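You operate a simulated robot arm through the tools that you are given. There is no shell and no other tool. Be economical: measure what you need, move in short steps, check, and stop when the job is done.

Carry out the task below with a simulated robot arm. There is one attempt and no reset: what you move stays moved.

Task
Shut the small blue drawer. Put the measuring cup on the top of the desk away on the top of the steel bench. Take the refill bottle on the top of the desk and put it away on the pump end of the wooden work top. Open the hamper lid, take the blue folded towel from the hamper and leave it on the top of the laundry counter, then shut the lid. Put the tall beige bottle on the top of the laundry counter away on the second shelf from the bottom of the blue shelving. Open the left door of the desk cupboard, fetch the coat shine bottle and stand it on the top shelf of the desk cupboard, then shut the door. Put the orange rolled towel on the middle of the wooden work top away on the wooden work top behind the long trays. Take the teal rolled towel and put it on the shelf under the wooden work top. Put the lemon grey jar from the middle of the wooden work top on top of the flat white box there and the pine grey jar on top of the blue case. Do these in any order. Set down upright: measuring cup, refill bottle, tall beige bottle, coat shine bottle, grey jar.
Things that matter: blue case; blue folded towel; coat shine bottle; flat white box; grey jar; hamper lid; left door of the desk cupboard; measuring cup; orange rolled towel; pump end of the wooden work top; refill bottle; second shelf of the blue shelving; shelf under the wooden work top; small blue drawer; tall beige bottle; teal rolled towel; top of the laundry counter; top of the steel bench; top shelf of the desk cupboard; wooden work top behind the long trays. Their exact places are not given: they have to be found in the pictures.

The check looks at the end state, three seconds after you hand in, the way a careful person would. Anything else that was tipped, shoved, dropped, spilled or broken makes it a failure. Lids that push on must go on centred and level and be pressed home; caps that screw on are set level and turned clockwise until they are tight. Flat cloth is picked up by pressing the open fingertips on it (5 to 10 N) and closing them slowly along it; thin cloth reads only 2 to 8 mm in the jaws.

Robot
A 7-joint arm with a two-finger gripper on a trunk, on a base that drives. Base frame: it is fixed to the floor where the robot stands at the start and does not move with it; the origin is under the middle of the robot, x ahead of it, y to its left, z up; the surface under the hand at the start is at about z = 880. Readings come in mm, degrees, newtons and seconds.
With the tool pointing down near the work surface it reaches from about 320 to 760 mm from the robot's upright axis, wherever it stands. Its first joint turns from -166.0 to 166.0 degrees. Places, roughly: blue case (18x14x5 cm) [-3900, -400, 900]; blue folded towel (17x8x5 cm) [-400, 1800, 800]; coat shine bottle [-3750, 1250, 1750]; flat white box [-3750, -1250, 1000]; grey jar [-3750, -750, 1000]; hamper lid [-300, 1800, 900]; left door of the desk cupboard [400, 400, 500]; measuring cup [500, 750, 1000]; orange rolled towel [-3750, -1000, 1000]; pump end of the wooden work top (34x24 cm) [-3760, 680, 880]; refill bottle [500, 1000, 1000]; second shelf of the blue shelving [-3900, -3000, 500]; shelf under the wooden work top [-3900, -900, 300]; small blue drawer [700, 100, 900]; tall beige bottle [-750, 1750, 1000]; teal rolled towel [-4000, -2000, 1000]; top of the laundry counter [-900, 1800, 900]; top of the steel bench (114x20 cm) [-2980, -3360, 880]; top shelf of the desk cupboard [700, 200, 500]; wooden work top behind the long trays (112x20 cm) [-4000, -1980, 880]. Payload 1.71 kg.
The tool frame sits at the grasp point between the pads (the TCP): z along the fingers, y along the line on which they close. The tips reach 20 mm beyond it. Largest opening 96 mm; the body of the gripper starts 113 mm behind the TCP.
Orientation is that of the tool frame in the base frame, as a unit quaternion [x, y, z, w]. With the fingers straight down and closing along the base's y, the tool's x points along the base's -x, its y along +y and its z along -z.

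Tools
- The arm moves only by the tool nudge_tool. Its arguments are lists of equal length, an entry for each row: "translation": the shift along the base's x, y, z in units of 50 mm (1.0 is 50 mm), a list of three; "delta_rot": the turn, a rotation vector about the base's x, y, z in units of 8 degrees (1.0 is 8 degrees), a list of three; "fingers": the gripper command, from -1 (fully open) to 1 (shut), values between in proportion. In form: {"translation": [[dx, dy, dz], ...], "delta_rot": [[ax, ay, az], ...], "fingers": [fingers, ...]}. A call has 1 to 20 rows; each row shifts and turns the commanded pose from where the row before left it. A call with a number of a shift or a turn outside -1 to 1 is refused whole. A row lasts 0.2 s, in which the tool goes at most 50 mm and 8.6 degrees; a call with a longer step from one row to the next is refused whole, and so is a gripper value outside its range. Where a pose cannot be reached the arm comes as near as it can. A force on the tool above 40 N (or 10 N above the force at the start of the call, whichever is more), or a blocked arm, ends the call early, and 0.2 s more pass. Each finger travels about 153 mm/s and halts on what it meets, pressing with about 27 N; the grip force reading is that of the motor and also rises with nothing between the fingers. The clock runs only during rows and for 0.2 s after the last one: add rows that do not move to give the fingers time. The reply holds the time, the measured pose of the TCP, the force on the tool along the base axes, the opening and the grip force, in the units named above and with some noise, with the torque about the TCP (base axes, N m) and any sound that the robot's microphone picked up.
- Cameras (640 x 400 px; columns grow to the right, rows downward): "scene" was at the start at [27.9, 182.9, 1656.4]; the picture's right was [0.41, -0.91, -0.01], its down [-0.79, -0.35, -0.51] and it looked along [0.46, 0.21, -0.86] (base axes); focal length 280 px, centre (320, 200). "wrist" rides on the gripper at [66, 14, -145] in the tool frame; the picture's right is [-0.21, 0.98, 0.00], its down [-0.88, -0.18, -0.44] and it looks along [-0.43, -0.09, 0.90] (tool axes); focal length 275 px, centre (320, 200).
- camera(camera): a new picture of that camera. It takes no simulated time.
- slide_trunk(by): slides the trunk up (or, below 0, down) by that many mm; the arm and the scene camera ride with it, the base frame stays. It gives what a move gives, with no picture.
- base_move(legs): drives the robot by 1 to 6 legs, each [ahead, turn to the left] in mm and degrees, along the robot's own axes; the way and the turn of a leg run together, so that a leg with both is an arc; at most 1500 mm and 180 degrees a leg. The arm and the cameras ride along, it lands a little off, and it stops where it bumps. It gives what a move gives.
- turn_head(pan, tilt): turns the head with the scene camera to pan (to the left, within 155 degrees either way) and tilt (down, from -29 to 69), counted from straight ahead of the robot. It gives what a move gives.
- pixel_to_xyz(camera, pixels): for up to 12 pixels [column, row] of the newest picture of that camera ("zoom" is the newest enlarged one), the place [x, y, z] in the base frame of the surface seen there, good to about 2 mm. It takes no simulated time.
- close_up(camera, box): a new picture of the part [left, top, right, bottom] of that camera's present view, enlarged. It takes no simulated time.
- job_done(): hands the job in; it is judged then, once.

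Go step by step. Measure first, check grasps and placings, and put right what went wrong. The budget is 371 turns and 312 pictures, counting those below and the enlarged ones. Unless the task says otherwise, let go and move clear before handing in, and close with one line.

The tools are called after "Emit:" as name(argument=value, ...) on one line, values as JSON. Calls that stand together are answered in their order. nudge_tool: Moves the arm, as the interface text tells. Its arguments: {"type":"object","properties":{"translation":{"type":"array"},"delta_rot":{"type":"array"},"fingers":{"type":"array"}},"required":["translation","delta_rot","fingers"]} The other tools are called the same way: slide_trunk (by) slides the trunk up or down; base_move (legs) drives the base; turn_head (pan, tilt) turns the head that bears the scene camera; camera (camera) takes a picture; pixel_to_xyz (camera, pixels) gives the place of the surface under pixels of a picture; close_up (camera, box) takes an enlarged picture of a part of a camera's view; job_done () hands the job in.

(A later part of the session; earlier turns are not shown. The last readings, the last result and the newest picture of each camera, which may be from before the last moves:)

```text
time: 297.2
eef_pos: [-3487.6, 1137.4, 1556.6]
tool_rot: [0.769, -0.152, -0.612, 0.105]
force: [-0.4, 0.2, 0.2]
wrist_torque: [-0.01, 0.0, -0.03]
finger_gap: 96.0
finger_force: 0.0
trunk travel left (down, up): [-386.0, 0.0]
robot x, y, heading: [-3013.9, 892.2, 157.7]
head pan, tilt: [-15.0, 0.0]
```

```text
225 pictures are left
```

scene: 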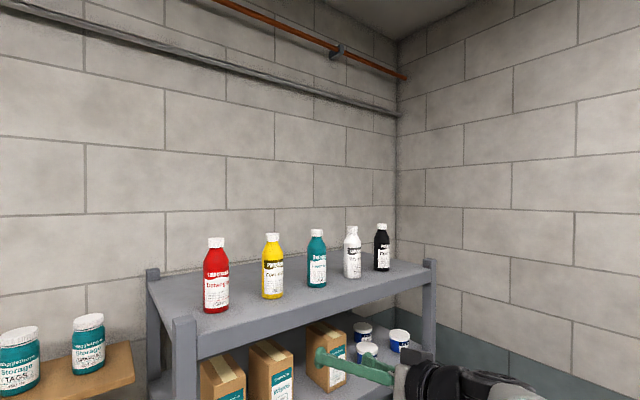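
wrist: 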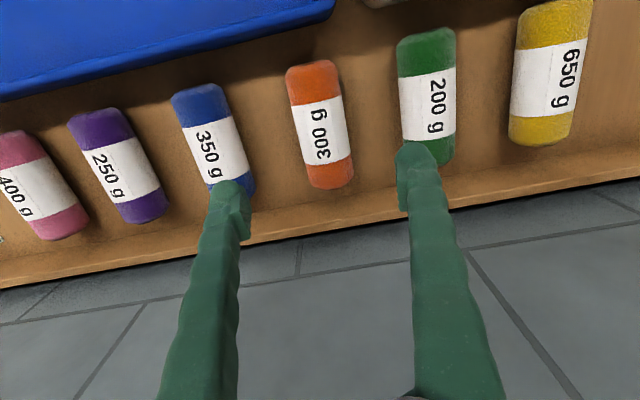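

The tool bumped something during that drive (73 N). I check the rack's lower shelves for damage.

Emit:
turn_head(pan=10, tilt=35)

Emit:
camera(camera="scene")

Emit:
camera(camera="wrist")

```text
time: 298.2
eef_pos: [-3486.8, 1138.0, 1555.8]
tool_rot: [0.769, -0.151, -0.612, 0.105]
force: [0.0, -0.2, 0.1]
wrist_torque: [0.03, 0.01, -0.02]
finger_gap: 95.9
finger_force: 0.0
trunk travel left (down, up): [-386.0, 0.0]
robot x, y, heading: [-3012.7, 890.7, 157.5]
head pan, tilt: [10.0, 35.0]
```

```text
224 pictures are left
```

scene: 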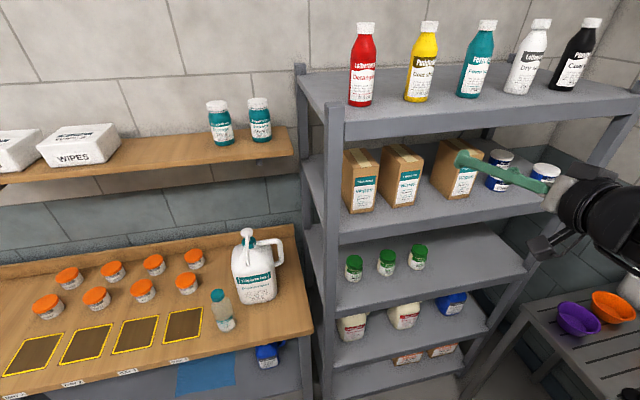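

```text
223 pictures are left
```

wrist: 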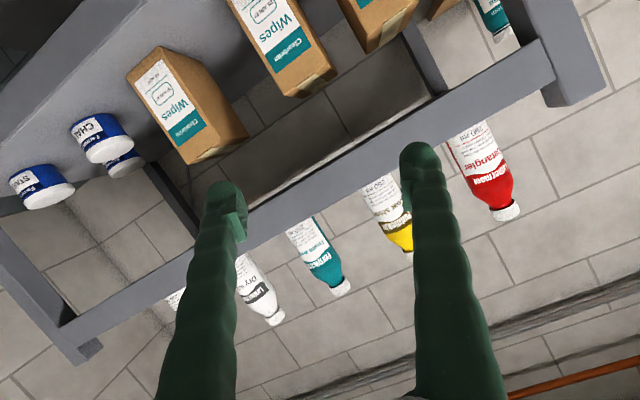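

Everything visible is standing. A closer look at the third shelf:

Emit:
close_up(camera="scene", box=[310, 130, 570, 370])

```text
1.67 times, centred on (440, 250) of scene
```

zoom: 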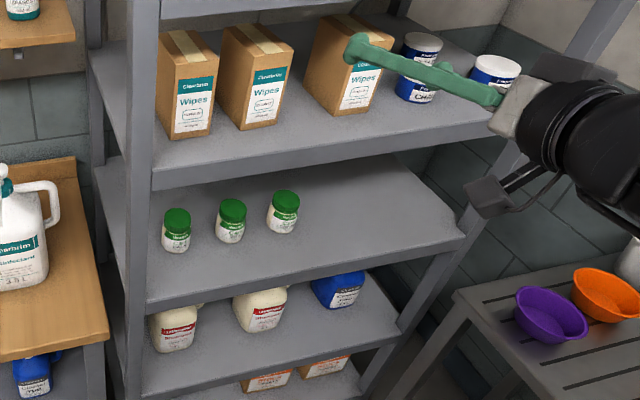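

Only a shelf edge was touched. Now I level the gripper's roll (~20°) and raise to z≈1690 in front of the yellow bottle.

Emit:
nudge_tool(translation=[[0, -0.1, 0.8], [0, -0.1, 0.8], [0, -0.1, 0.8], [0, -0.1, 0.3], [0, 0, 0]], delta_rot=[[0.83, -0.02, 0.19], [0.83, -0.02, 0.19], [0.83, -0.02, 0.19], [0, 0, 0], [0, 0, 0]], fingers=[-1, -1, -1, -1, -1])

Emit:
camera(camera="wrist")

Emit:
camera(camera="scene")

```text
time: 299.4
eef_pos: [-3486.0, 1118.6, 1689.3]
tool_rot: [0.784, -0.013, -0.621, -0.006]
force: [-0.4, 0.4, 0.7]
wrist_torque: [0.0, 0.02, -0.01]
finger_gap: 96.0
finger_force: 0.0
trunk travel left (down, up): [-386.0, 0.0]
robot x, y, heading: [-3010.6, 891.9, 157.9]
head pan, tilt: [10.0, 35.0]
```

```text
221 pictures are left
```

wrist: 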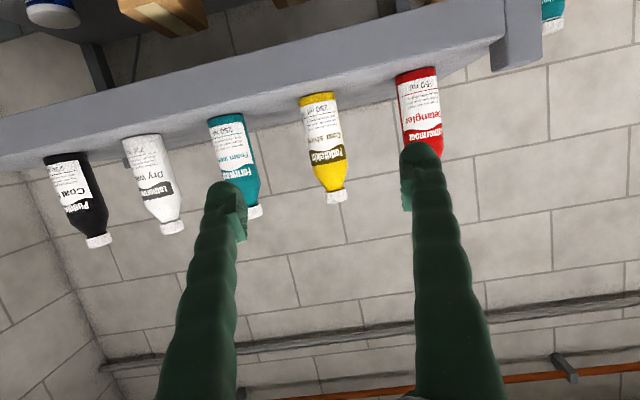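

```text
220 pictures are left
```

scene: 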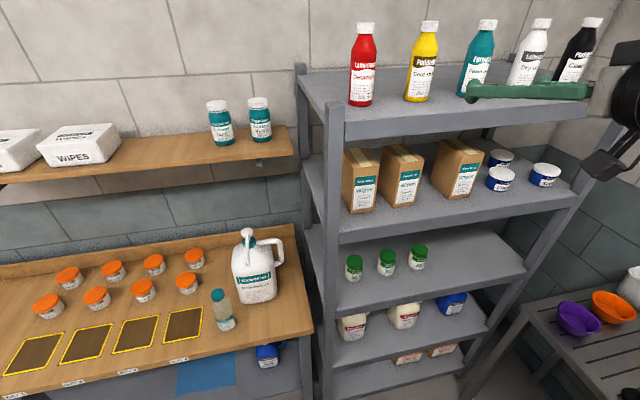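

Emit:
pixel_to_xyz(camera="wrist", pixels=[[323, 130], [308, 135], [338, 130], [318, 100], [337, 195], [222, 150], [420, 110]])

```text
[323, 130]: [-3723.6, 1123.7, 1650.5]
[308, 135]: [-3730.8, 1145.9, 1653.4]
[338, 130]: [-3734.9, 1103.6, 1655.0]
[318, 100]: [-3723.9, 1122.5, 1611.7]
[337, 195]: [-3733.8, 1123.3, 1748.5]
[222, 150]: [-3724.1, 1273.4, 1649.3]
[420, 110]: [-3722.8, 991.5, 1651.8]
```

Bottle axis ≈(−3749,1124). Approaching level with its body at z≈1667.

Emit:
nudge_tool(translation=[[-0.8, 0.1, -0.44], [-0.9, 0, 0], [-0.9, 0, 0], [-0.9, 0, 0], [0, 0, 0]], delta_rot=[[0, 0, 0.18], [0, 0, 0], [0, 0, 0], [0, 0, 0], [0, 0, 0]], fingers=[-1, -1, -1, -1, -1])

Emit:
camera(camera="wrist")

```text
time: 300.6
eef_pos: [-3659.4, 1120.4, 1668.0]
tool_rot: [0.784, -0.003, -0.621, 0.002]
force: [0.6, -0.3, -0.2]
wrist_torque: [0.01, 0.01, -0.01]
finger_gap: 96.1
finger_force: 0.1
trunk travel left (down, up): [-386.0, 0.0]
robot x, y, heading: [-3013.1, 890.1, 157.6]
head pan, tilt: [10.0, 35.0]
```

```text
219 pictures are left
```

wrist: 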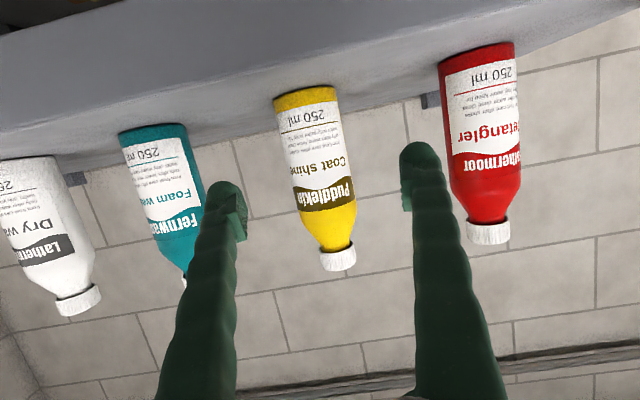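

Bottle centred between fingers. Advance 90 mm.

Emit:
nudge_tool(translation=[[-0.6, 0.03, 0], [-0.6, 0.02, 0], [-0.5, 0, 0], [-0.1, 0, 0], [0, 0, 0]], delta_rot=[[0, 0, 0], [0, 0, 0], [0, 0, 0], [0, 0, 0], [0, 0, 0]], fingers=[-1, -1, -1, -1, -1])

Emit:
camera(camera="wrist")

```text
time: 301.8
eef_pos: [-3752.5, 1124.6, 1667.7]
tool_rot: [0.785, -0.003, -0.619, 0.002]
force: [-0.4, -0.9, -1.1]
wrist_torque: [0.0, -0.01, 0.0]
finger_gap: 96.3
finger_force: 0.0
trunk travel left (down, up): [-386.0, 0.0]
robot x, y, heading: [-3014.4, 890.7, 157.5]
head pan, tilt: [10.0, 35.0]
```

```text
218 pictures are left
```

wrist: 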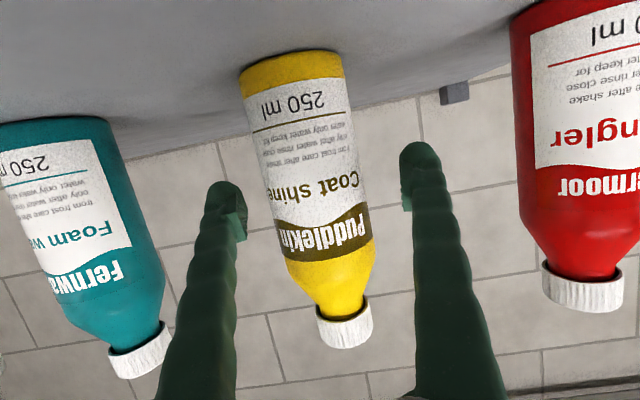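

Around the bottle. Closing.

Emit:
nudge_tool(translation=[[0, 0, 0], [0, 0, 0], [0, 0, 0], [0, 0, 0], [0, 0, 0], [0, 0, 0], [0, 0, 0]], delta_rot=[[0, 0, 0], [0, 0, 0], [0, 0, 0], [0, 0, 0], [0, 0, 0], [0, 0, 0], [0, 0, 0]], fingers=[-0.6, -0.4, -0.2, 0, 0.2, 0.5, 0.5])

Emit:
nudge_tool(translation=[[0, 0, 0.2], [0, 0, 0.5], [0.3, 0, 0.2], [0.8, 0, 0], [0.9, 0, 0], [0.9, 0, 0], [0, 0, 0]], delta_rot=[[0, 0, 0], [0, 0, 0], [0, 0, 0], [0, 0, 0], [0, 0, 0], [0, 0, 0], [0, 0, 0]], fingers=[0.5, 0.5, 0.5, 0.5, 0.5, 0.5, 0.5])

Emit:
camera(camera="wrist")

```text
time: 303.4
eef_pos: [-3752.2, 1124.4, 1670.3]
tool_rot: [0.785, -0.003, -0.62, 0.002]
force: [0.1, 0.4, -0.4]
wrist_torque: [0.02, -0.01, 0.02]
finger_gap: 53.5
finger_force: 27.0
trunk travel left (down, up): [-386.0, 0.0]
robot x, y, heading: [-3013.0, 890.4, 157.6]
head pan, tilt: [10.0, 35.0]
```

```text
time: 305.0
eef_pos: [-3611.4, 1123.9, 1712.7]
tool_rot: [0.785, -0.003, -0.619, 0.003]
force: [-0.4, -0.3, -4.1]
wrist_torque: [-0.01, 0.02, 0.02]
finger_gap: 53.1
finger_force: 27.0
trunk travel left (down, up): [-386.0, 0.0]
robot x, y, heading: [-3015.9, 888.4, 157.8]
head pan, tilt: [10.0, 35.0]
```

```text
217 pictures are left
```

wrist: 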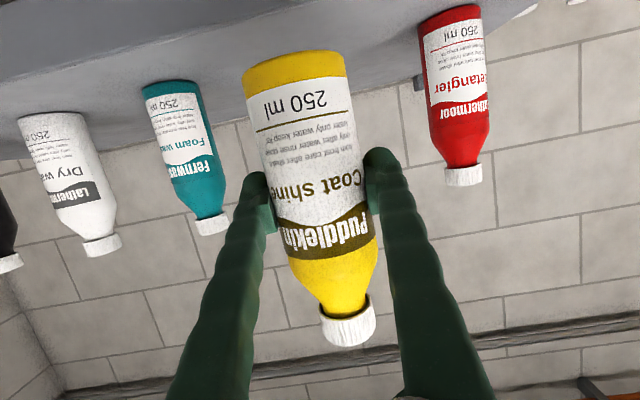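

Coat shine bottle held. Backing off, lowering trunk and arm for travel.

Emit:
base_move(legs=[[-400, 0]])

Emit:
slide_trunk(by=-280)

Emit:
nudge_tool(translation=[[0, 0, -0.9], [0, 0, -0.9], [0, 0, -0.9], [0, 0, -0.9], [0, 0, -0.9], [0, 0, 0]], delta_rot=[[0, 0, 0], [0, 0, 0], [0, 0, 0], [0, 0, 0], [0, 0, 0], [0, 0, 0]], fingers=[0.5, 0.5, 0.5, 0.5, 0.5, 0.5])

Emit:
turn_head(pan=0, tilt=15)

Emit:
camera(camera="scene")

```text
time: 307.6
eef_pos: [-3258.1, 974.4, 1711.5]
tool_rot: [0.786, 0.0, -0.618, 0.006]
force: [-0.9, 0.4, -3.0]
wrist_torque: [0.0, 0.03, 0.03]
finger_gap: 53.0
finger_force: 27.2
trunk travel left (down, up): [-386.0, 0.0]
robot x, y, heading: [-2649.0, 750.4, 158.3]
head pan, tilt: [10.0, 35.0]
```

```text
time: 310.4
eef_pos: [-3229.5, 961.6, 1443.2]
tool_rot: [0.78, 0.003, -0.625, 0.004]
force: [0.0, -0.2, -2.6]
wrist_torque: [0.01, -0.03, -0.01]
finger_gap: 53.1
finger_force: 26.8
trunk travel left (down, up): [-106.0, 280.0]
robot x, y, heading: [-2651.0, 742.8, 158.3]
head pan, tilt: [10.0, 35.0]
```

```text
time: 311.8
eef_pos: [-3227.2, 961.5, 1216.4]
tool_rot: [0.781, 0.002, -0.625, 0.004]
force: [0.8, 0.6, -2.0]
wrist_torque: [0.0, -0.03, -0.01]
finger_gap: 52.8
finger_force: 26.9
trunk travel left (down, up): [-106.0, 280.0]
robot x, y, heading: [-2651.7, 749.0, 158.1]
head pan, tilt: [10.0, 35.0]
```

```text
time: 312.7
eef_pos: [-3226.9, 961.3, 1216.1]
tool_rot: [0.78, 0.002, -0.625, 0.003]
force: [-0.5, -0.1, -2.9]
wrist_torque: [0.03, 0.01, -0.04]
finger_gap: 52.8
finger_force: 26.6
trunk travel left (down, up): [-106.0, 280.0]
robot x, y, heading: [-2653.8, 745.0, 158.2]
head pan, tilt: [0.0, 15.0]
```

```text
216 pictures are left
```

scene: 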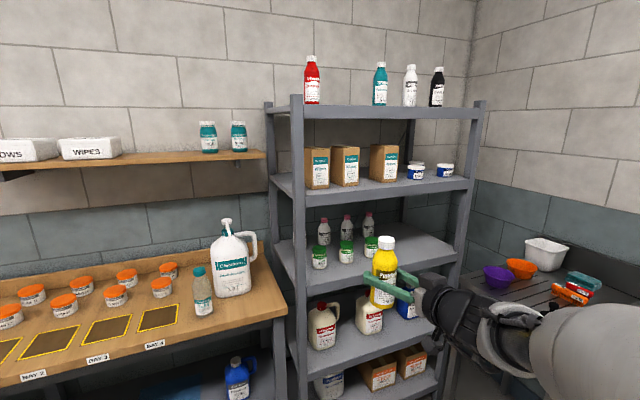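

Rack items all standing. Turning around and heading back to the doorway.

Emit:
base_move(legs=[[0, 150], [0, 30], [680, 0], [0, 22], [500, 0]])

Emit:
camera(camera="scene")

```text
time: 329.8
eef_pos: [-908.8, 510.0, 1215.6]
tool_rot: [-0.151, 0.766, 0.123, 0.613]
force: [-0.4, -0.2, -2.2]
wrist_torque: [-0.02, -0.01, -0.02]
finger_gap: 52.5
finger_force: 26.8
trunk travel left (down, up): [-106.0, 280.0]
robot x, y, heading: [-1520.9, 491.3, 0.3]
head pan, tilt: [0.0, 15.0]
```

```text
215 pictures are left
```

scene: 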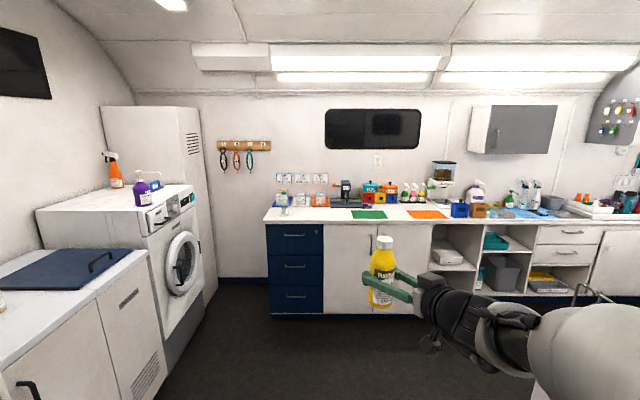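

Clear. Drive in to x≈−230.

Emit:
base_move(legs=[[1290, 0]])

Emit:
turn_head(pan=10, tilt=40)

Emit:
camera(camera="scene")

```text
time: 336.7
eef_pos: [365.1, 523.8, 1225.2]
tool_rot: [-0.155, 0.76, 0.124, 0.618]
force: [-0.5, 0.0, -2.6]
wrist_torque: [0.01, -0.04, 0.01]
finger_gap: 52.4
finger_force: 27.4
trunk travel left (down, up): [-106.0, 280.0]
robot x, y, heading: [-230.2, 504.7, 0.4]
head pan, tilt: [0.0, 15.0]
```

```text
time: 337.6
eef_pos: [348.3, 523.4, 1232.6]
tool_rot: [-0.156, 0.755, 0.123, 0.624]
force: [0.0, 0.2, -3.4]
wrist_torque: [-0.02, -0.02, 0.01]
finger_gap: 52.4
finger_force: 27.3
trunk travel left (down, up): [-106.0, 280.0]
robot x, y, heading: [-230.7, 501.1, 0.5]
head pan, tilt: [10.0, 40.0]
```

```text
214 pictures are left
```

scene: 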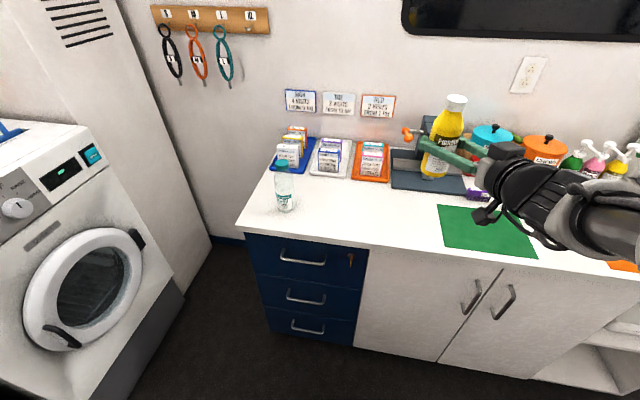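

I'll set the bottle temporarily on the free desk area near pixel (360,215). Measuring.

Emit:
pixel_to_xyz(camera="scene", pixels=[[360, 215], [360, 195], [440, 205], [445, 240], [285, 205], [470, 300], [502, 300], [365, 245], [355, 300], [448, 320], [360, 345]])

```text
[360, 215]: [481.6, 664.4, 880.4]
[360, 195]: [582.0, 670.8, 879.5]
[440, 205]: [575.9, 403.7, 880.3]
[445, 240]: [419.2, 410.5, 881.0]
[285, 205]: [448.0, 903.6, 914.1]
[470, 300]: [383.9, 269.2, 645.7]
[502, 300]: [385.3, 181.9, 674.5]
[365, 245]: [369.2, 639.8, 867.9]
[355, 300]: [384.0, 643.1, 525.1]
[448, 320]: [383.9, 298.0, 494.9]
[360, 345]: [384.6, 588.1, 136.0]
```

Moving over (480,640), restoring the grip pitch, and lowering.

Emit:
nudge_tool(translation=[[0.66, 0.6, -0.3], [0.66, 0.6, -0.3], [0.66, 0.6, -0.3], [0.66, 0.55, -0.3], [0, 0, -0.9], [0, 0, -0.9], [0, 0, -0.9], [0, 0, -0.9], [0, 0, 0]], delta_rot=[[-0.12, 0.29, 0], [0, 0, 0], [0, 0, 0], [0, 0, 0], [0, 0, 0], [0, 0, 0], [0, 0, 0], [0, 0, 0], [0, 0, 0]], fingers=[0.5, 0.5, 0.5, 0.5, 0.5, 0.5, 0.5, 0.5, 0.5])

Emit:
camera(camera="scene")

```text
time: 339.6
eef_pos: [477.5, 641.8, 993.0]
tool_rot: [-0.159, 0.769, 0.12, 0.607]
force: [-0.1, 1.0, -2.5]
wrist_torque: [-0.04, -0.01, -0.01]
finger_gap: 52.3
finger_force: 26.6
trunk travel left (down, up): [-106.0, 280.0]
robot x, y, heading: [-229.4, 498.2, 0.5]
head pan, tilt: [10.0, 40.0]
```

```text
213 pictures are left
```

scene: 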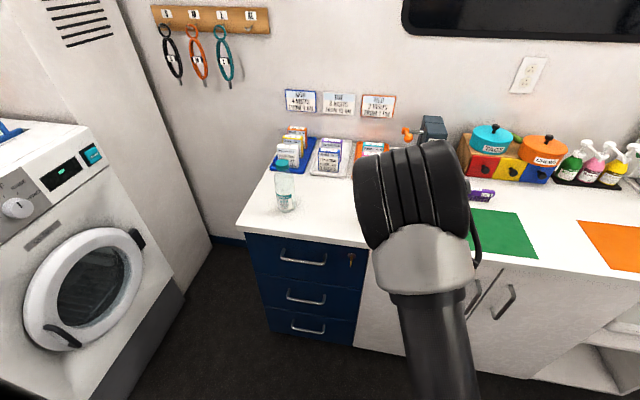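

Orientation matches the grip. Lowering gently to contact.

Emit:
nudge_tool(translation=[[0, 0, -0.5], [0, 0, -0.2], [0, 0, -0.1], [0, 0, 0]], delta_rot=[[0, 0, 0], [0, 0, 0], [0, 0, 0], [0, 0, 0]], fingers=[0.5, 0.5, 0.5, 0.5])

Emit:
camera(camera="wrist")

```text
time: 340.6
eef_pos: [477.7, 641.0, 953.1]
tool_rot: [-0.159, 0.768, 0.121, 0.608]
force: [0.6, 0.4, -3.5]
wrist_torque: [0.01, -0.01, -0.01]
finger_gap: 52.1
finger_force: 27.1
trunk travel left (down, up): [-106.0, 280.0]
robot x, y, heading: [-230.9, 505.4, 0.8]
head pan, tilt: [10.0, 40.0]
```

```text
212 pictures are left
```

wrist: 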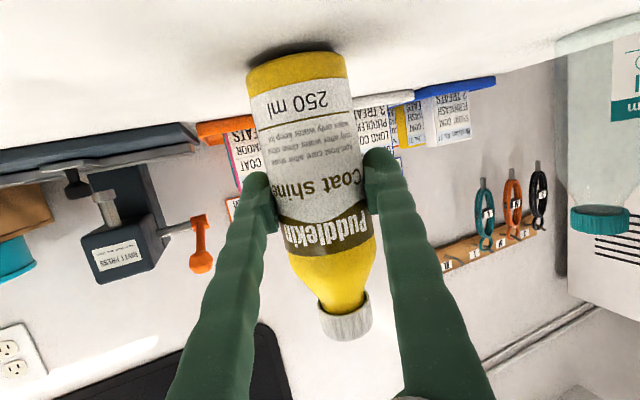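

Emit:
nudge_tool(translation=[[0, 0, -0.06], [0, 0, -0.05], [0, 0, -0.04], [0, 0, 0]], delta_rot=[[0, 0, 0], [0, 0, 0], [0, 0, 0], [0, 0, 0]], fingers=[0.5, 0.5, 0.5, 0.5])

```text
time: 341.6
eef_pos: [479.1, 640.9, 950.1]
tool_rot: [-0.159, 0.767, 0.121, 0.61]
force: [-1.2, 0.4, 9.3]
wrist_torque: [0.25, 0.07, 0.01]
finger_gap: 52.2
finger_force: 26.9
trunk travel left (down, up): [-106.0, 280.0]
robot x, y, heading: [-229.3, 499.9, 0.4]
head pan, tilt: [10.0, 40.0]
```

Contact. Release and withdraw backwards.

Emit:
nudge_tool(translation=[[0, 0, 0], [0, 0, 0], [0, 0, 0], [0, 0, 0], [0, 0, 0], [-0.37, -0.155, 0], [-0.74, -0.31, 0], [-0.74, -0.31, 0], [-0.74, -0.31, 0], [-0.5, -0.2, 0], [0, 0, 0]], delta_rot=[[0, 0, 0], [0, 0, 0], [0, 0, 0], [0, 0, 0], [0, 0, 0], [0, 0, 0], [0, 0, 0], [0, 0, 0], [0, 0, 0], [0, 0, 0], [0, 0, 0]], fingers=[-0.15, -0.3, -0.5, -0.75, -1, -1, -1, -1, -1, -1, -1])

Emit:
camera(camera="wrist")

```text
time: 344.0
eef_pos: [321.6, 575.8, 947.7]
tool_rot: [-0.159, 0.769, 0.12, 0.608]
force: [0.5, -0.6, 0.4]
wrist_torque: [-0.02, -0.04, -0.01]
finger_gap: 95.9
finger_force: 0.0
trunk travel left (down, up): [-106.0, 280.0]
robot x, y, heading: [-231.7, 501.8, 0.7]
head pan, tilt: [10.0, 40.0]
```

```text
211 pictures are left
```

wrist: 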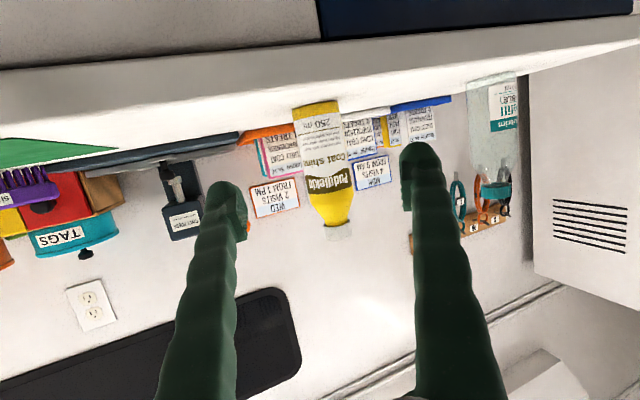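

Bottle stands on the desk. Now the left door handle: closer look.

Emit:
close_up(camera="scene", box=[420, 250, 560, 350])

```text
4.00 times, centred on (490, 300) of scene
```

zoom: 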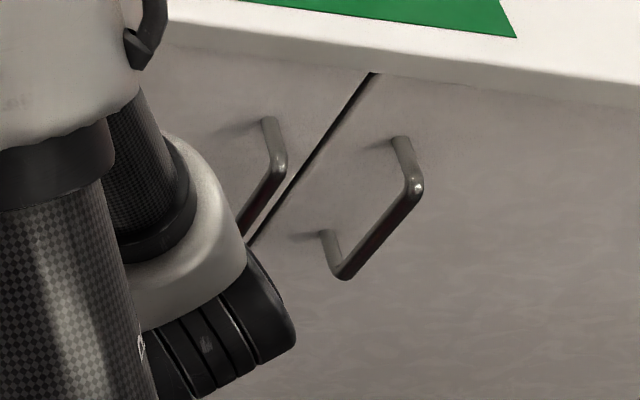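

Emit:
pixel_to_xyz(camera="zoom", pixels=[[283, 150], [275, 185], [255, 215], [268, 122], [412, 190], [345, 275], [380, 235], [340, 110], [280, 230]])

```text
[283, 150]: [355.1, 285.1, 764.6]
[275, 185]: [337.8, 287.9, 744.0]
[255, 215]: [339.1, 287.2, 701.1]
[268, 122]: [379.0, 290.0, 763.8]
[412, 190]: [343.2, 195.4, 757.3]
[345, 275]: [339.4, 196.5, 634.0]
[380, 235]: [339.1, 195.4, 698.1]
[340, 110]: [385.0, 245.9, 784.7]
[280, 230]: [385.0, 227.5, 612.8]
```

Left handle: vertical bar at (≈343,287), z 635–765. I reposition the base to about (−460,310) so the door can swing clear.

Emit:
base_move(legs=[[0, 40], [-300, 0], [0, -40]])

Emit:
slide_trunk(by=-50)

```text
time: 350.6
eef_pos: [95.1, 392.6, 947.3]
tool_rot: [-0.169, 0.767, 0.128, 0.605]
force: [0.2, 0.7, -0.3]
wrist_torque: [-0.03, 0.01, 0.03]
finger_gap: 96.0
finger_force: 0.0
trunk travel left (down, up): [-106.0, 280.0]
robot x, y, heading: [-457.3, 310.6, 2.2]
head pan, tilt: [10.0, 40.0]
```

```text
time: 351.5
eef_pos: [87.4, 393.0, 908.8]
tool_rot: [-0.173, 0.756, 0.127, 0.619]
force: [0.8, -0.9, 0.4]
wrist_torque: [0.02, 0.0, 0.0]
finger_gap: 95.8
finger_force: 0.1
trunk travel left (down, up): [-56.0, 330.0]
robot x, y, heading: [-453.2, 305.2, 1.9]
head pan, tilt: [10.0, 40.0]
```

Turning the tool square to the door and going to (260,287,700).

Emit:
nudge_tool(translation=[[0.57, -0.353, -0.69], [0.57, -0.353, -0.69], [0.57, -0.353, -0.69], [0.57, -0.353, -0.69], [0.57, -0.353, -0.69], [0.57, -0.353, -0.69], [0, 0, 0]], delta_rot=[[0, 0, -0.8], [0, 0, -0.8], [0, 0, -0.8], [0, 0, -0.66], [0, 0, 0], [0, 0, 0], [0, 0, 0]], fingers=[-0.6, -0.4, -0.2, -0.2, -0.2, -0.2, -0.2])

Emit:
camera(camera="wrist")

```text
time: 353.1
eef_pos: [235.6, 216.8, 729.7]
tool_rot: [-0.023, 0.781, 0.016, 0.623]
force: [0.3, 0.3, -0.3]
wrist_torque: [0.04, -0.03, 0.01]
finger_gap: 57.8
finger_force: 0.2
out of reach, approached as far as the arm can: row 2, 3, 4
trunk travel left (down, up): [-56.0, 330.0]
robot x, y, heading: [-455.0, 308.8, 1.9]
head pan, tilt: [10.0, 40.0]
```

```text
209 pictures are left
```

wrist: 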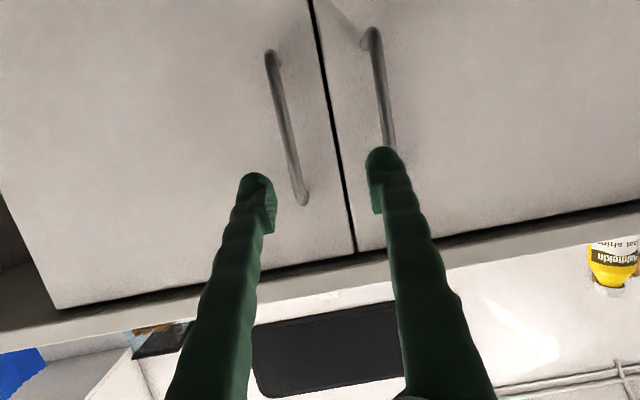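

The left door's handle is the one at image (380,90). Shifting +70 in y and 30 down.

Emit:
nudge_tool(translation=[[0, 0.7, -0.3], [0, 0.7, -0.3], [0, 0, 0]], delta_rot=[[0, 0, 0], [0, 0, 0], [0, 0, 0]], fingers=[-0.2, -0.2, -0.2])

Emit:
camera(camera="wrist")

Emit:
pixel_to_xyz(camera="wrist", pixels=[[310, 60], [318, 110], [325, 150], [328, 170]])

```text
time: 353.9
eef_pos: [235.9, 237.7, 707.2]
tool_rot: [-0.033, 0.783, 0.031, 0.62]
force: [-0.6, 0.6, -0.4]
wrist_torque: [0.02, 0.0, 0.01]
finger_gap: 57.5
finger_force: 0.0
out of reach, approached as far as the arm can: row 1, 2
trunk travel left (down, up): [-56.0, 330.0]
robot x, y, heading: [-455.0, 307.8, 2.2]
head pan, tilt: [10.0, 40.0]
```

```text
208 pictures are left
```

wrist: 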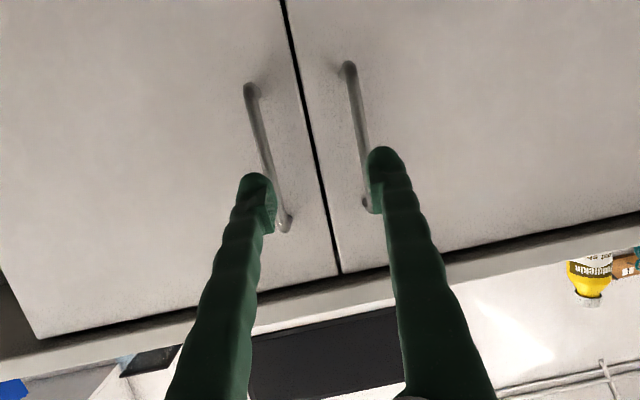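

```text
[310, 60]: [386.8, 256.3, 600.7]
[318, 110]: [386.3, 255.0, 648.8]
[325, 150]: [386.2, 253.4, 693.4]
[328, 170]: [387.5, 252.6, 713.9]
```

Reach is limited in this posture. I'll pitch the tool ~20° further down and lower the trunk to ease it.

Emit:
slide_trunk(by=-56)

Emit:
nudge_tool(translation=[[0, 0, 0.3], [0, 0, 0.3], [0, 0, 0.3], [0, 0.5, 0], [0, 0.5, 0], [0, 0, 0]], delta_rot=[[0, 0.9, 0], [0, 0.9, 0], [0, 0.7, 0], [0, 0, 0], [0, 0, 0], [0, 0, 0]], fingers=[-0.2, -0.2, -0.2, -0.2, -0.2, -0.2])

```text
time: 354.8
eef_pos: [235.9, 237.1, 653.3]
tool_rot: [-0.032, 0.783, 0.031, 0.621]
force: [-0.6, 0.7, -0.1]
wrist_torque: [0.0, 0.01, -0.01]
finger_gap: 57.8
finger_force: 0.0
trunk travel left (down, up): [0.0, 386.0]
robot x, y, heading: [-454.3, 306.8, 1.9]
head pan, tilt: [10.0, 40.0]
```

```text
time: 356.2
eef_pos: [237.0, 287.1, 697.7]
tool_rot: [-0.026, 0.879, 0.035, 0.475]
force: [0.3, -0.4, 0.0]
wrist_torque: [-0.04, 0.04, -0.02]
finger_gap: 57.8
finger_force: 0.0
trunk travel left (down, up): [0.0, 386.0]
robot x, y, heading: [-453.5, 308.8, 2.1]
head pan, tilt: [10.0, 40.0]
```

Now at (237,287,698), pitched 33°. Advancing to the bar.

Emit:
nudge_tool(translation=[[0.6, 0, 0], [0.6, 0, 0], [0.5, 0, 0], [0.36, 0, 0], [0, 0, 0]], delta_rot=[[0, 0, 0], [0, 0, 0], [0, 0, 0], [0, 0, 0], [0, 0, 0]], fingers=[-0.2, -0.2, -0.2, -0.2, -0.2])

Emit:
camera(camera="wrist")

```text
time: 357.4
eef_pos: [340.4, 286.0, 699.8]
tool_rot: [-0.026, 0.879, 0.035, 0.475]
force: [-0.6, -0.5, 0.1]
wrist_torque: [-0.01, -0.02, 0.05]
finger_gap: 57.6
finger_force: 0.0
trunk travel left (down, up): [0.0, 386.0]
robot x, y, heading: [-457.5, 304.1, 2.0]
head pan, tilt: [10.0, 40.0]
```

```text
207 pictures are left
```

wrist: 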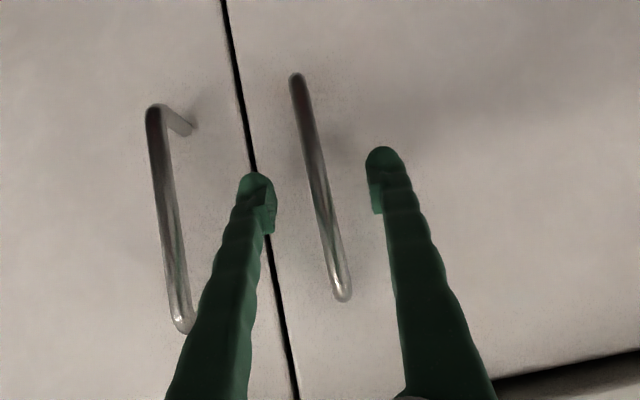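

Bar lies between the fingers. Closing.

Emit:
nudge_tool(translation=[[0, 0, 0], [0, 0, 0], [0, 0, 0], [0, 0, 0], [0, 0, 0]], delta_rot=[[0, 0, 0], [0, 0, 0], [0, 0, 0], [0, 0, 0], [0, 0, 0]], fingers=[0.2, 0.5, 0.8, 0.9, 0.9])

```text
time: 358.6
eef_pos: [339.8, 286.9, 698.3]
tool_rot: [-0.026, 0.879, 0.035, 0.475]
force: [-0.7, -2.0, -0.3]
wrist_torque: [-0.03, 0.02, 0.0]
finger_gap: 10.9
finger_force: 35.2
trunk travel left (down, up): [0.0, 386.0]
robot x, y, heading: [-457.7, 306.3, 1.9]
head pan, tilt: [10.0, 40.0]
```

Gripped at 10.9 mm. Pulling along the door's arc for the first 30°.

Emit:
nudge_tool(translation=[[-0.36, 0.07, 0], [-0.37, 0.07, 0], [-0.36, 0.11, 0], [-0.35, 0.11, 0], [-0.345, 0.145, 0], [-0.345, 0.145, 0], [-0.325, 0.18, 0], [-0.325, 0.18, 0], [-0.305, 0.215, 0], [-0.305, 0.215, 0], [0, 0, 0]], delta_rot=[[0, 0, -0.19], [0, 0, -0.19], [0, 0, -0.19], [0, 0, -0.19], [0, 0, -0.19], [0, 0, -0.19], [0, 0, -0.19], [0, 0, -0.19], [0, 0, -0.19], [0, 0, -0.19], [0, 0, 0]], fingers=[0.9, 0.9, 0.9, 0.9, 0.9, 0.9, 0.9, 0.9, 0.9, 0.9, 0.9])

Emit:
camera(camera="scene")

```text
time: 361.0
eef_pos: [167.8, 360.0, 699.1]
tool_rot: [0.091, 0.873, -0.028, 0.478]
force: [1.6, 2.3, 11.2]
wrist_torque: [-0.04, -0.22, -0.01]
finger_gap: 10.5
finger_force: 35.0
trunk travel left (down, up): [0.0, 386.0]
robot x, y, heading: [-457.2, 308.2, 1.6]
head pan, tilt: [10.0, 40.0]
```

```text
206 pictures are left
```

scene: 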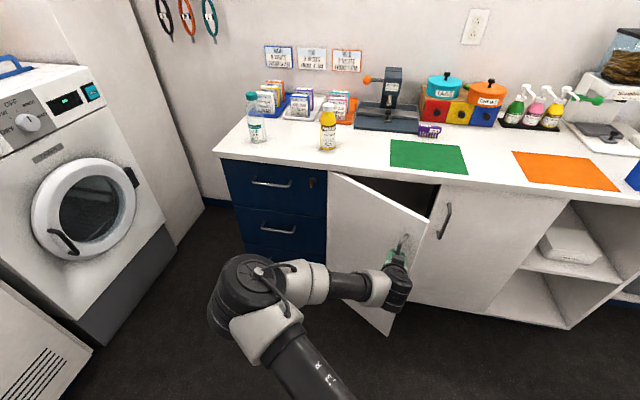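

Door swings well. Continuing to about 60°.

Emit:
nudge_tool(translation=[[-0.28, 0.245, 0], [-0.28, 0.245, 0], [-0.255, 0.275, 0], [-0.25, 0.27, 0], [-0.225, 0.3, 0], [-0.225, 0.3, 0], [-0.19, 0.32, 0], [-0.19, 0.32, 0], [-0.16, 0.34, 0], [-0.155, 0.34, 0], [0, 0, 0]], delta_rot=[[0, 0, -0.19], [0, 0, -0.19], [0, 0, -0.19], [0, 0, -0.19], [0, 0, -0.19], [0, 0, -0.19], [0, 0, -0.19], [0, 0, -0.19], [0, 0, -0.19], [0, 0, -0.19], [0, 0, 0]], fingers=[0.9, 0.9, 0.9, 0.9, 0.9, 0.9, 0.9, 0.9, 0.9, 0.9, 0.9])

Emit:
nudge_tool(translation=[[-0.12, 0.35, 0], [-0.12, 0.35, 0], [-0.085, 0.365, 0], [-0.085, 0.365, 0], [-0.045, 0.37, 0], [-0.045, 0.37, 0], [0, 0.37, 0], [0, 0.37, 0], [0.03, 0.37, 0], [0.03, 0.37, 0], [0, 0, 0]], delta_rot=[[0, 0, -0.19], [0, 0, -0.19], [0, 0, -0.19], [0, 0, -0.19], [0, 0, -0.19], [0, 0, -0.19], [0, 0, -0.19], [0, 0, -0.19], [0, 0, -0.19], [0, 0, -0.19], [0, 0, 0]], fingers=[0.9, 0.9, 0.9, 0.9, 0.9, 0.9, 0.9, 0.9, 0.9, 0.9, 0.9])

Emit:
camera(camera="scene")

```text
time: 362.9
eef_pos: [69.0, 484.2, 706.0]
tool_rot: [0.181, 0.857, -0.07, 0.478]
force: [43.0, 17.7, -18.5]
wrist_torque: [-0.35, 0.13, -0.42]
finger_gap: 11.9
finger_force: 34.5
trunk travel left (down, up): [0.0, 386.0]
robot x, y, heading: [-454.8, 308.6, 1.8]
head pan, tilt: [10.0, 40.0]
stopped in row 9: the force on the tool passed its limit at 41 N (the readings are from after the stop); the commanded pose is now the measured one
```

```text
time: 365.3
eef_pos: [35.0, 661.7, 708.5]
tool_rot: [0.298, 0.823, -0.139, 0.464]
force: [-54.5, 3.6, -7.8]
wrist_torque: [-0.54, -0.3, -0.61]
finger_gap: 9.8
finger_force: 35.8
trunk travel left (down, up): [0.0, 386.0]
robot x, y, heading: [-458.3, 306.2, 2.3]
head pan, tilt: [10.0, 40.0]
```

```text
205 pictures are left
```

scene: 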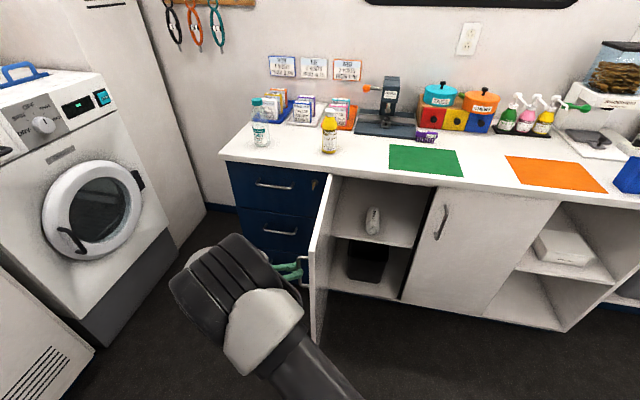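

Door is open ~85°. Releasing the handle and backing off along the tool axis.

Emit:
nudge_tool(translation=[[0, 0, 0], [0, 0, 0], [0, 0, 0], [-0.2, 0.3, 0.2], [-0.4, 0.5, 0.4], [-0.4, 0.5, 0.4], [-0.2, 0.2, 0.8], [0, 0, 0.9], [0, 0, 0.9], [0, 0, 0.9], [0, 0, 0]], delta_rot=[[0, 0, 0], [0, 0, 0], [0, 0, 0], [0, 0, 0], [0, 0, 0], [0, 0, 0], [0, 0, 0], [0, 0, 0], [0, 0, 0], [0, 0, 0], [0, 0, 0]], fingers=[0, -0.5, -0.5, -0.5, -0.5, -0.5, -0.5, -0.5, -0.5, -0.5, -0.5])

Emit:
camera(camera="scene")

```text
time: 367.7
eef_pos: [-15.4, 735.3, 935.8]
tool_rot: [0.297, 0.823, -0.138, 0.464]
force: [0.1, -0.6, -0.8]
wrist_torque: [-0.02, 0.0, -0.02]
finger_gap: 72.0
finger_force: 0.1
trunk travel left (down, up): [0.0, 386.0]
robot x, y, heading: [-454.7, 307.5, 1.8]
head pan, tilt: [10.0, 40.0]
```

```text
204 pictures are left
```

scene: 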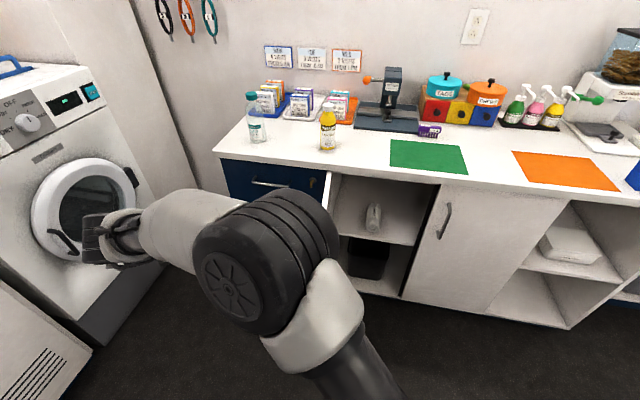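

Measuring the cupboard's interior.

Emit:
pixel_to_xyz(camera="scene", pixels=[[350, 222], [400, 235], [385, 240], [373, 215], [390, 210], [345, 195], [405, 240], [378, 228], [350, 240], [412, 200], [385, 246]])

Emit:
close_up(camera="scene", box=[310, 160, 450, 300])

```text
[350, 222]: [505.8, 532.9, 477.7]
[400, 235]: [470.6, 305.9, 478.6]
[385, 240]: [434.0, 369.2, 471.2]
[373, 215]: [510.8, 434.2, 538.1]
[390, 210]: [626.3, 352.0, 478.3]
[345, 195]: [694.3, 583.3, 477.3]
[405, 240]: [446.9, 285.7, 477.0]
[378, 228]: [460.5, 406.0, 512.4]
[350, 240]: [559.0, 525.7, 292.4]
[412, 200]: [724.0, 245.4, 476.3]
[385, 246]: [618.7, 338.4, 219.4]
```

```text
2.86 times, centred on (380, 230) of scene
```

zoom: 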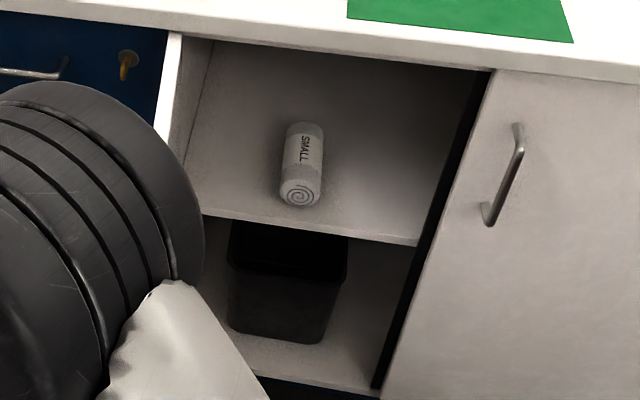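

Top shelf z≈478, front x≈432, a rolled towel at y≈425; free space at y≈320. I'll raise, then drive forward and regrip the bottle with a 30° pitch.

Emit:
slide_trunk(by=200)

Emit:
nudge_tool(translation=[[0.4, -0.7, 0], [0.4, -0.7, 0], [0.4, -0.7, 0], [0.4, -0.7, 0], [0.4, -0.7, 0], [0.4, -0.7, 0], [0, 0, 0]], delta_rot=[[0, 0, 0.9], [0, 0, 0.9], [0, 0, 0.9], [0, 0, 0.9], [0, 0, 0.9], [0, 0, 0], [0, 0, 0]], fingers=[-1, -1, -1, -1, -1, -1, -1])

Emit:
base_move(legs=[[340, 0]])

Emit:
camera(camera="scene")

```text
time: 369.9
eef_pos: [-16.7, 736.2, 1134.1]
tool_rot: [0.297, 0.822, -0.139, 0.465]
force: [-0.4, 0.5, -0.8]
wrist_torque: [0.01, -0.02, 0.01]
finger_gap: 71.9
finger_force: 0.0
trunk travel left (down, up): [-200.0, 186.0]
robot x, y, heading: [-452.6, 307.1, 1.9]
head pan, tilt: [10.0, 40.0]
```

```text
time: 371.5
eef_pos: [105.8, 523.1, 1133.0]
tool_rot: [0.028, 0.874, 0.012, 0.484]
force: [0.6, -0.2, -0.4]
wrist_torque: [0.01, 0.01, 0.01]
finger_gap: 96.1
finger_force: 0.0
trunk travel left (down, up): [-200.0, 186.0]
robot x, y, heading: [-457.1, 306.7, 2.1]
head pan, tilt: [10.0, 40.0]
```

```text
time: 373.2
eef_pos: [279.5, 553.2, 1128.4]
tool_rot: [0.011, 0.877, 0.021, 0.48]
force: [-0.5, -0.8, -0.1]
wrist_torque: [0.01, 0.04, 0.05]
finger_gap: 95.7
finger_force: 0.0
trunk travel left (down, up): [-200.0, 186.0]
robot x, y, heading: [-279.3, 309.5, 8.4]
head pan, tilt: [10.0, 40.0]
stopped in leg 1: the robot was blocked; the commanded pose is now the measured one
```

```text
202 pictures are left
```

scene: 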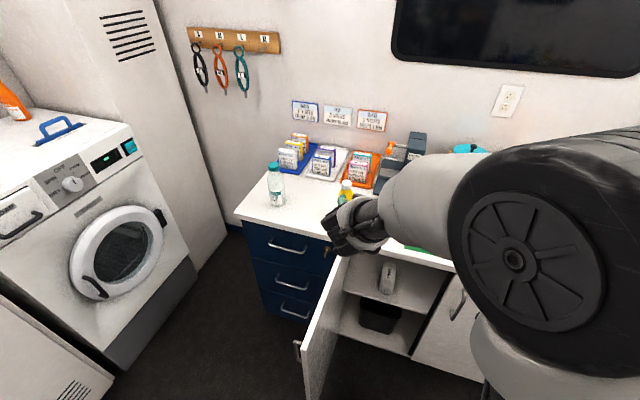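

The base touched something – likely the door's edge. Measuring the door.

Emit:
pixel_to_xyz(camera="scene", pixels=[[345, 262], [308, 345], [312, 390], [330, 330], [297, 350]])

```text
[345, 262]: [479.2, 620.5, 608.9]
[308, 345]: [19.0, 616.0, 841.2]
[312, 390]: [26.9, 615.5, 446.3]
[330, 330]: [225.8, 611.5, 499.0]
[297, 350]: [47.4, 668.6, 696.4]
```

Door inner face is at y≈613; the base needs more room. Backing and shifting right.

Emit:
base_move(legs=[[-150, 0], [0, -30], [160, 0], [0, 22], [180, 0]])

Emit:
camera(camera="scene")

```text
time: 380.0
eef_pos: [483.6, 390.1, 1132.5]
tool_rot: [0.073, 0.872, -0.013, 0.484]
force: [-0.9, 0.8, 1.0]
wrist_torque: [0.03, 0.01, 0.02]
finger_gap: 96.1
finger_force: 0.1
trunk travel left (down, up): [-200.0, 186.0]
robot x, y, heading: [-98.5, 233.6, -0.1]
head pan, tilt: [10.0, 40.0]
```

```text
201 pictures are left
```

scene: 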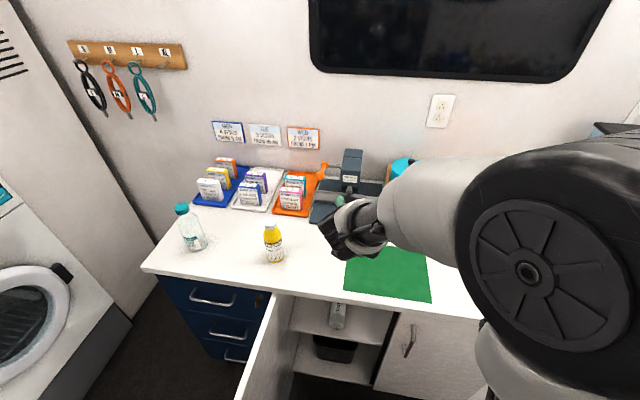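

Position good. I bring the gripper in front of the bottle with yaw ~30°, same pitch.

Emit:
nudge_tool(translation=[[-0.33, 0.82, 0], [-0.33, 0.82, 0], [-0.33, 0.82, 0], [-0.33, 0.82, 0], [-0.32, 0.82, 0], [0, 0, -0.9], [0, 0, -0.9], [0, 0, -0.9], [0, 0, -0.9], [0, 0, 0]], delta_rot=[[-0.29, 0.03, 0.7], [0, 0, 0.9], [0, 0, 0.9], [0, 0, 0.9], [0, 0, 0.9], [0, 0, 0.3], [0, 0, 0], [0, 0, 0], [0, 0, 0], [0, 0, 0]], fingers=[-1, -1, -1, -1, -1, -1, -1, -1, -1, -1])

Emit:
camera(camera="wrist")

```text
time: 382.2
eef_pos: [386.3, 596.8, 960.0]
tool_rot: [-0.214, 0.845, 0.125, 0.473]
force: [-0.4, -0.1, -0.2]
wrist_torque: [-0.02, 0.0, -0.01]
finger_gap: 96.2
finger_force: 0.0
trunk travel left (down, up): [-200.0, 186.0]
robot x, y, heading: [-102.0, 233.4, -0.2]
head pan, tilt: [10.0, 40.0]
```

```text
200 pictures are left
```

wrist: 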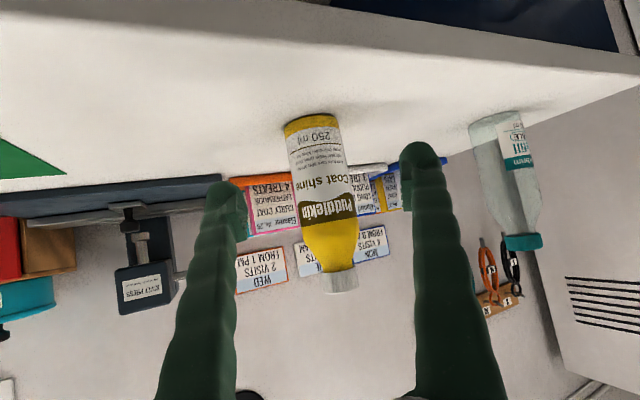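

Aligned with the bottle. Advancing ~104 mm and closing.

Emit:
nudge_tool(translation=[[0, 0, -0.2], [0.6, 0.3, 0], [0.6, 0.3, 0], [0.5, 0.22, 0], [0.16, 0.05, 0], [0, 0, 0]], delta_rot=[[0, 0, 0], [0, 0, 0], [0, 0, 0], [0, 0, 0], [0, 0, 0], [0, 0, 0]], fingers=[-1, -1, -1, -1, -1, -1])

Emit:
camera(camera="wrist")

```text
time: 383.6
eef_pos: [478.9, 639.3, 948.8]
tool_rot: [-0.214, 0.845, 0.126, 0.474]
force: [-1.0, -0.3, -0.1]
wrist_torque: [0.02, -0.03, 0.01]
finger_gap: 95.8
finger_force: 0.1
trunk travel left (down, up): [-200.0, 186.0]
robot x, y, heading: [-97.9, 230.1, -0.1]
head pan, tilt: [10.0, 40.0]
```

```text
199 pictures are left
```

wrist: 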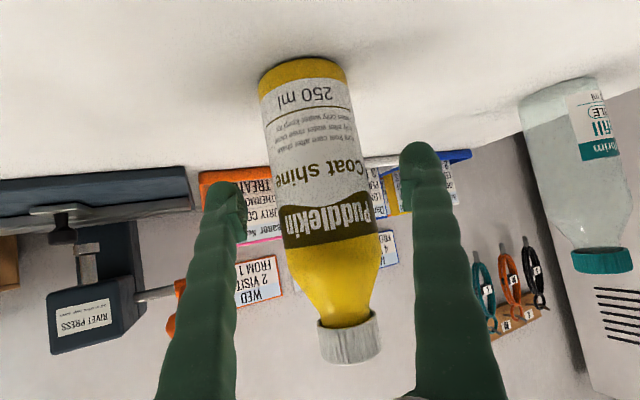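

Emit:
nudge_tool(translation=[[0, 0, 0], [0, 0, 0], [0, 0, 0], [0, 0, 0], [0, 0, 0], [0, 0, 0], [0, 0, 0]], delta_rot=[[0, 0, 0], [0, 0, 0], [0, 0, 0], [0, 0, 0], [0, 0, 0], [0, 0, 0], [0, 0, 0]], fingers=[-0.6, -0.4, -0.2, 0, 0.2, 0.5, 0.5])

```text
time: 385.2
eef_pos: [479.1, 640.0, 950.5]
tool_rot: [-0.214, 0.845, 0.125, 0.474]
force: [-0.1, -0.4, 1.5]
wrist_torque: [-0.03, -0.06, -0.03]
finger_gap: 52.9
finger_force: 26.6
trunk travel left (down, up): [-200.0, 186.0]
robot x, y, heading: [-97.5, 237.0, -0.1]
head pan, tilt: [10.0, 40.0]
```

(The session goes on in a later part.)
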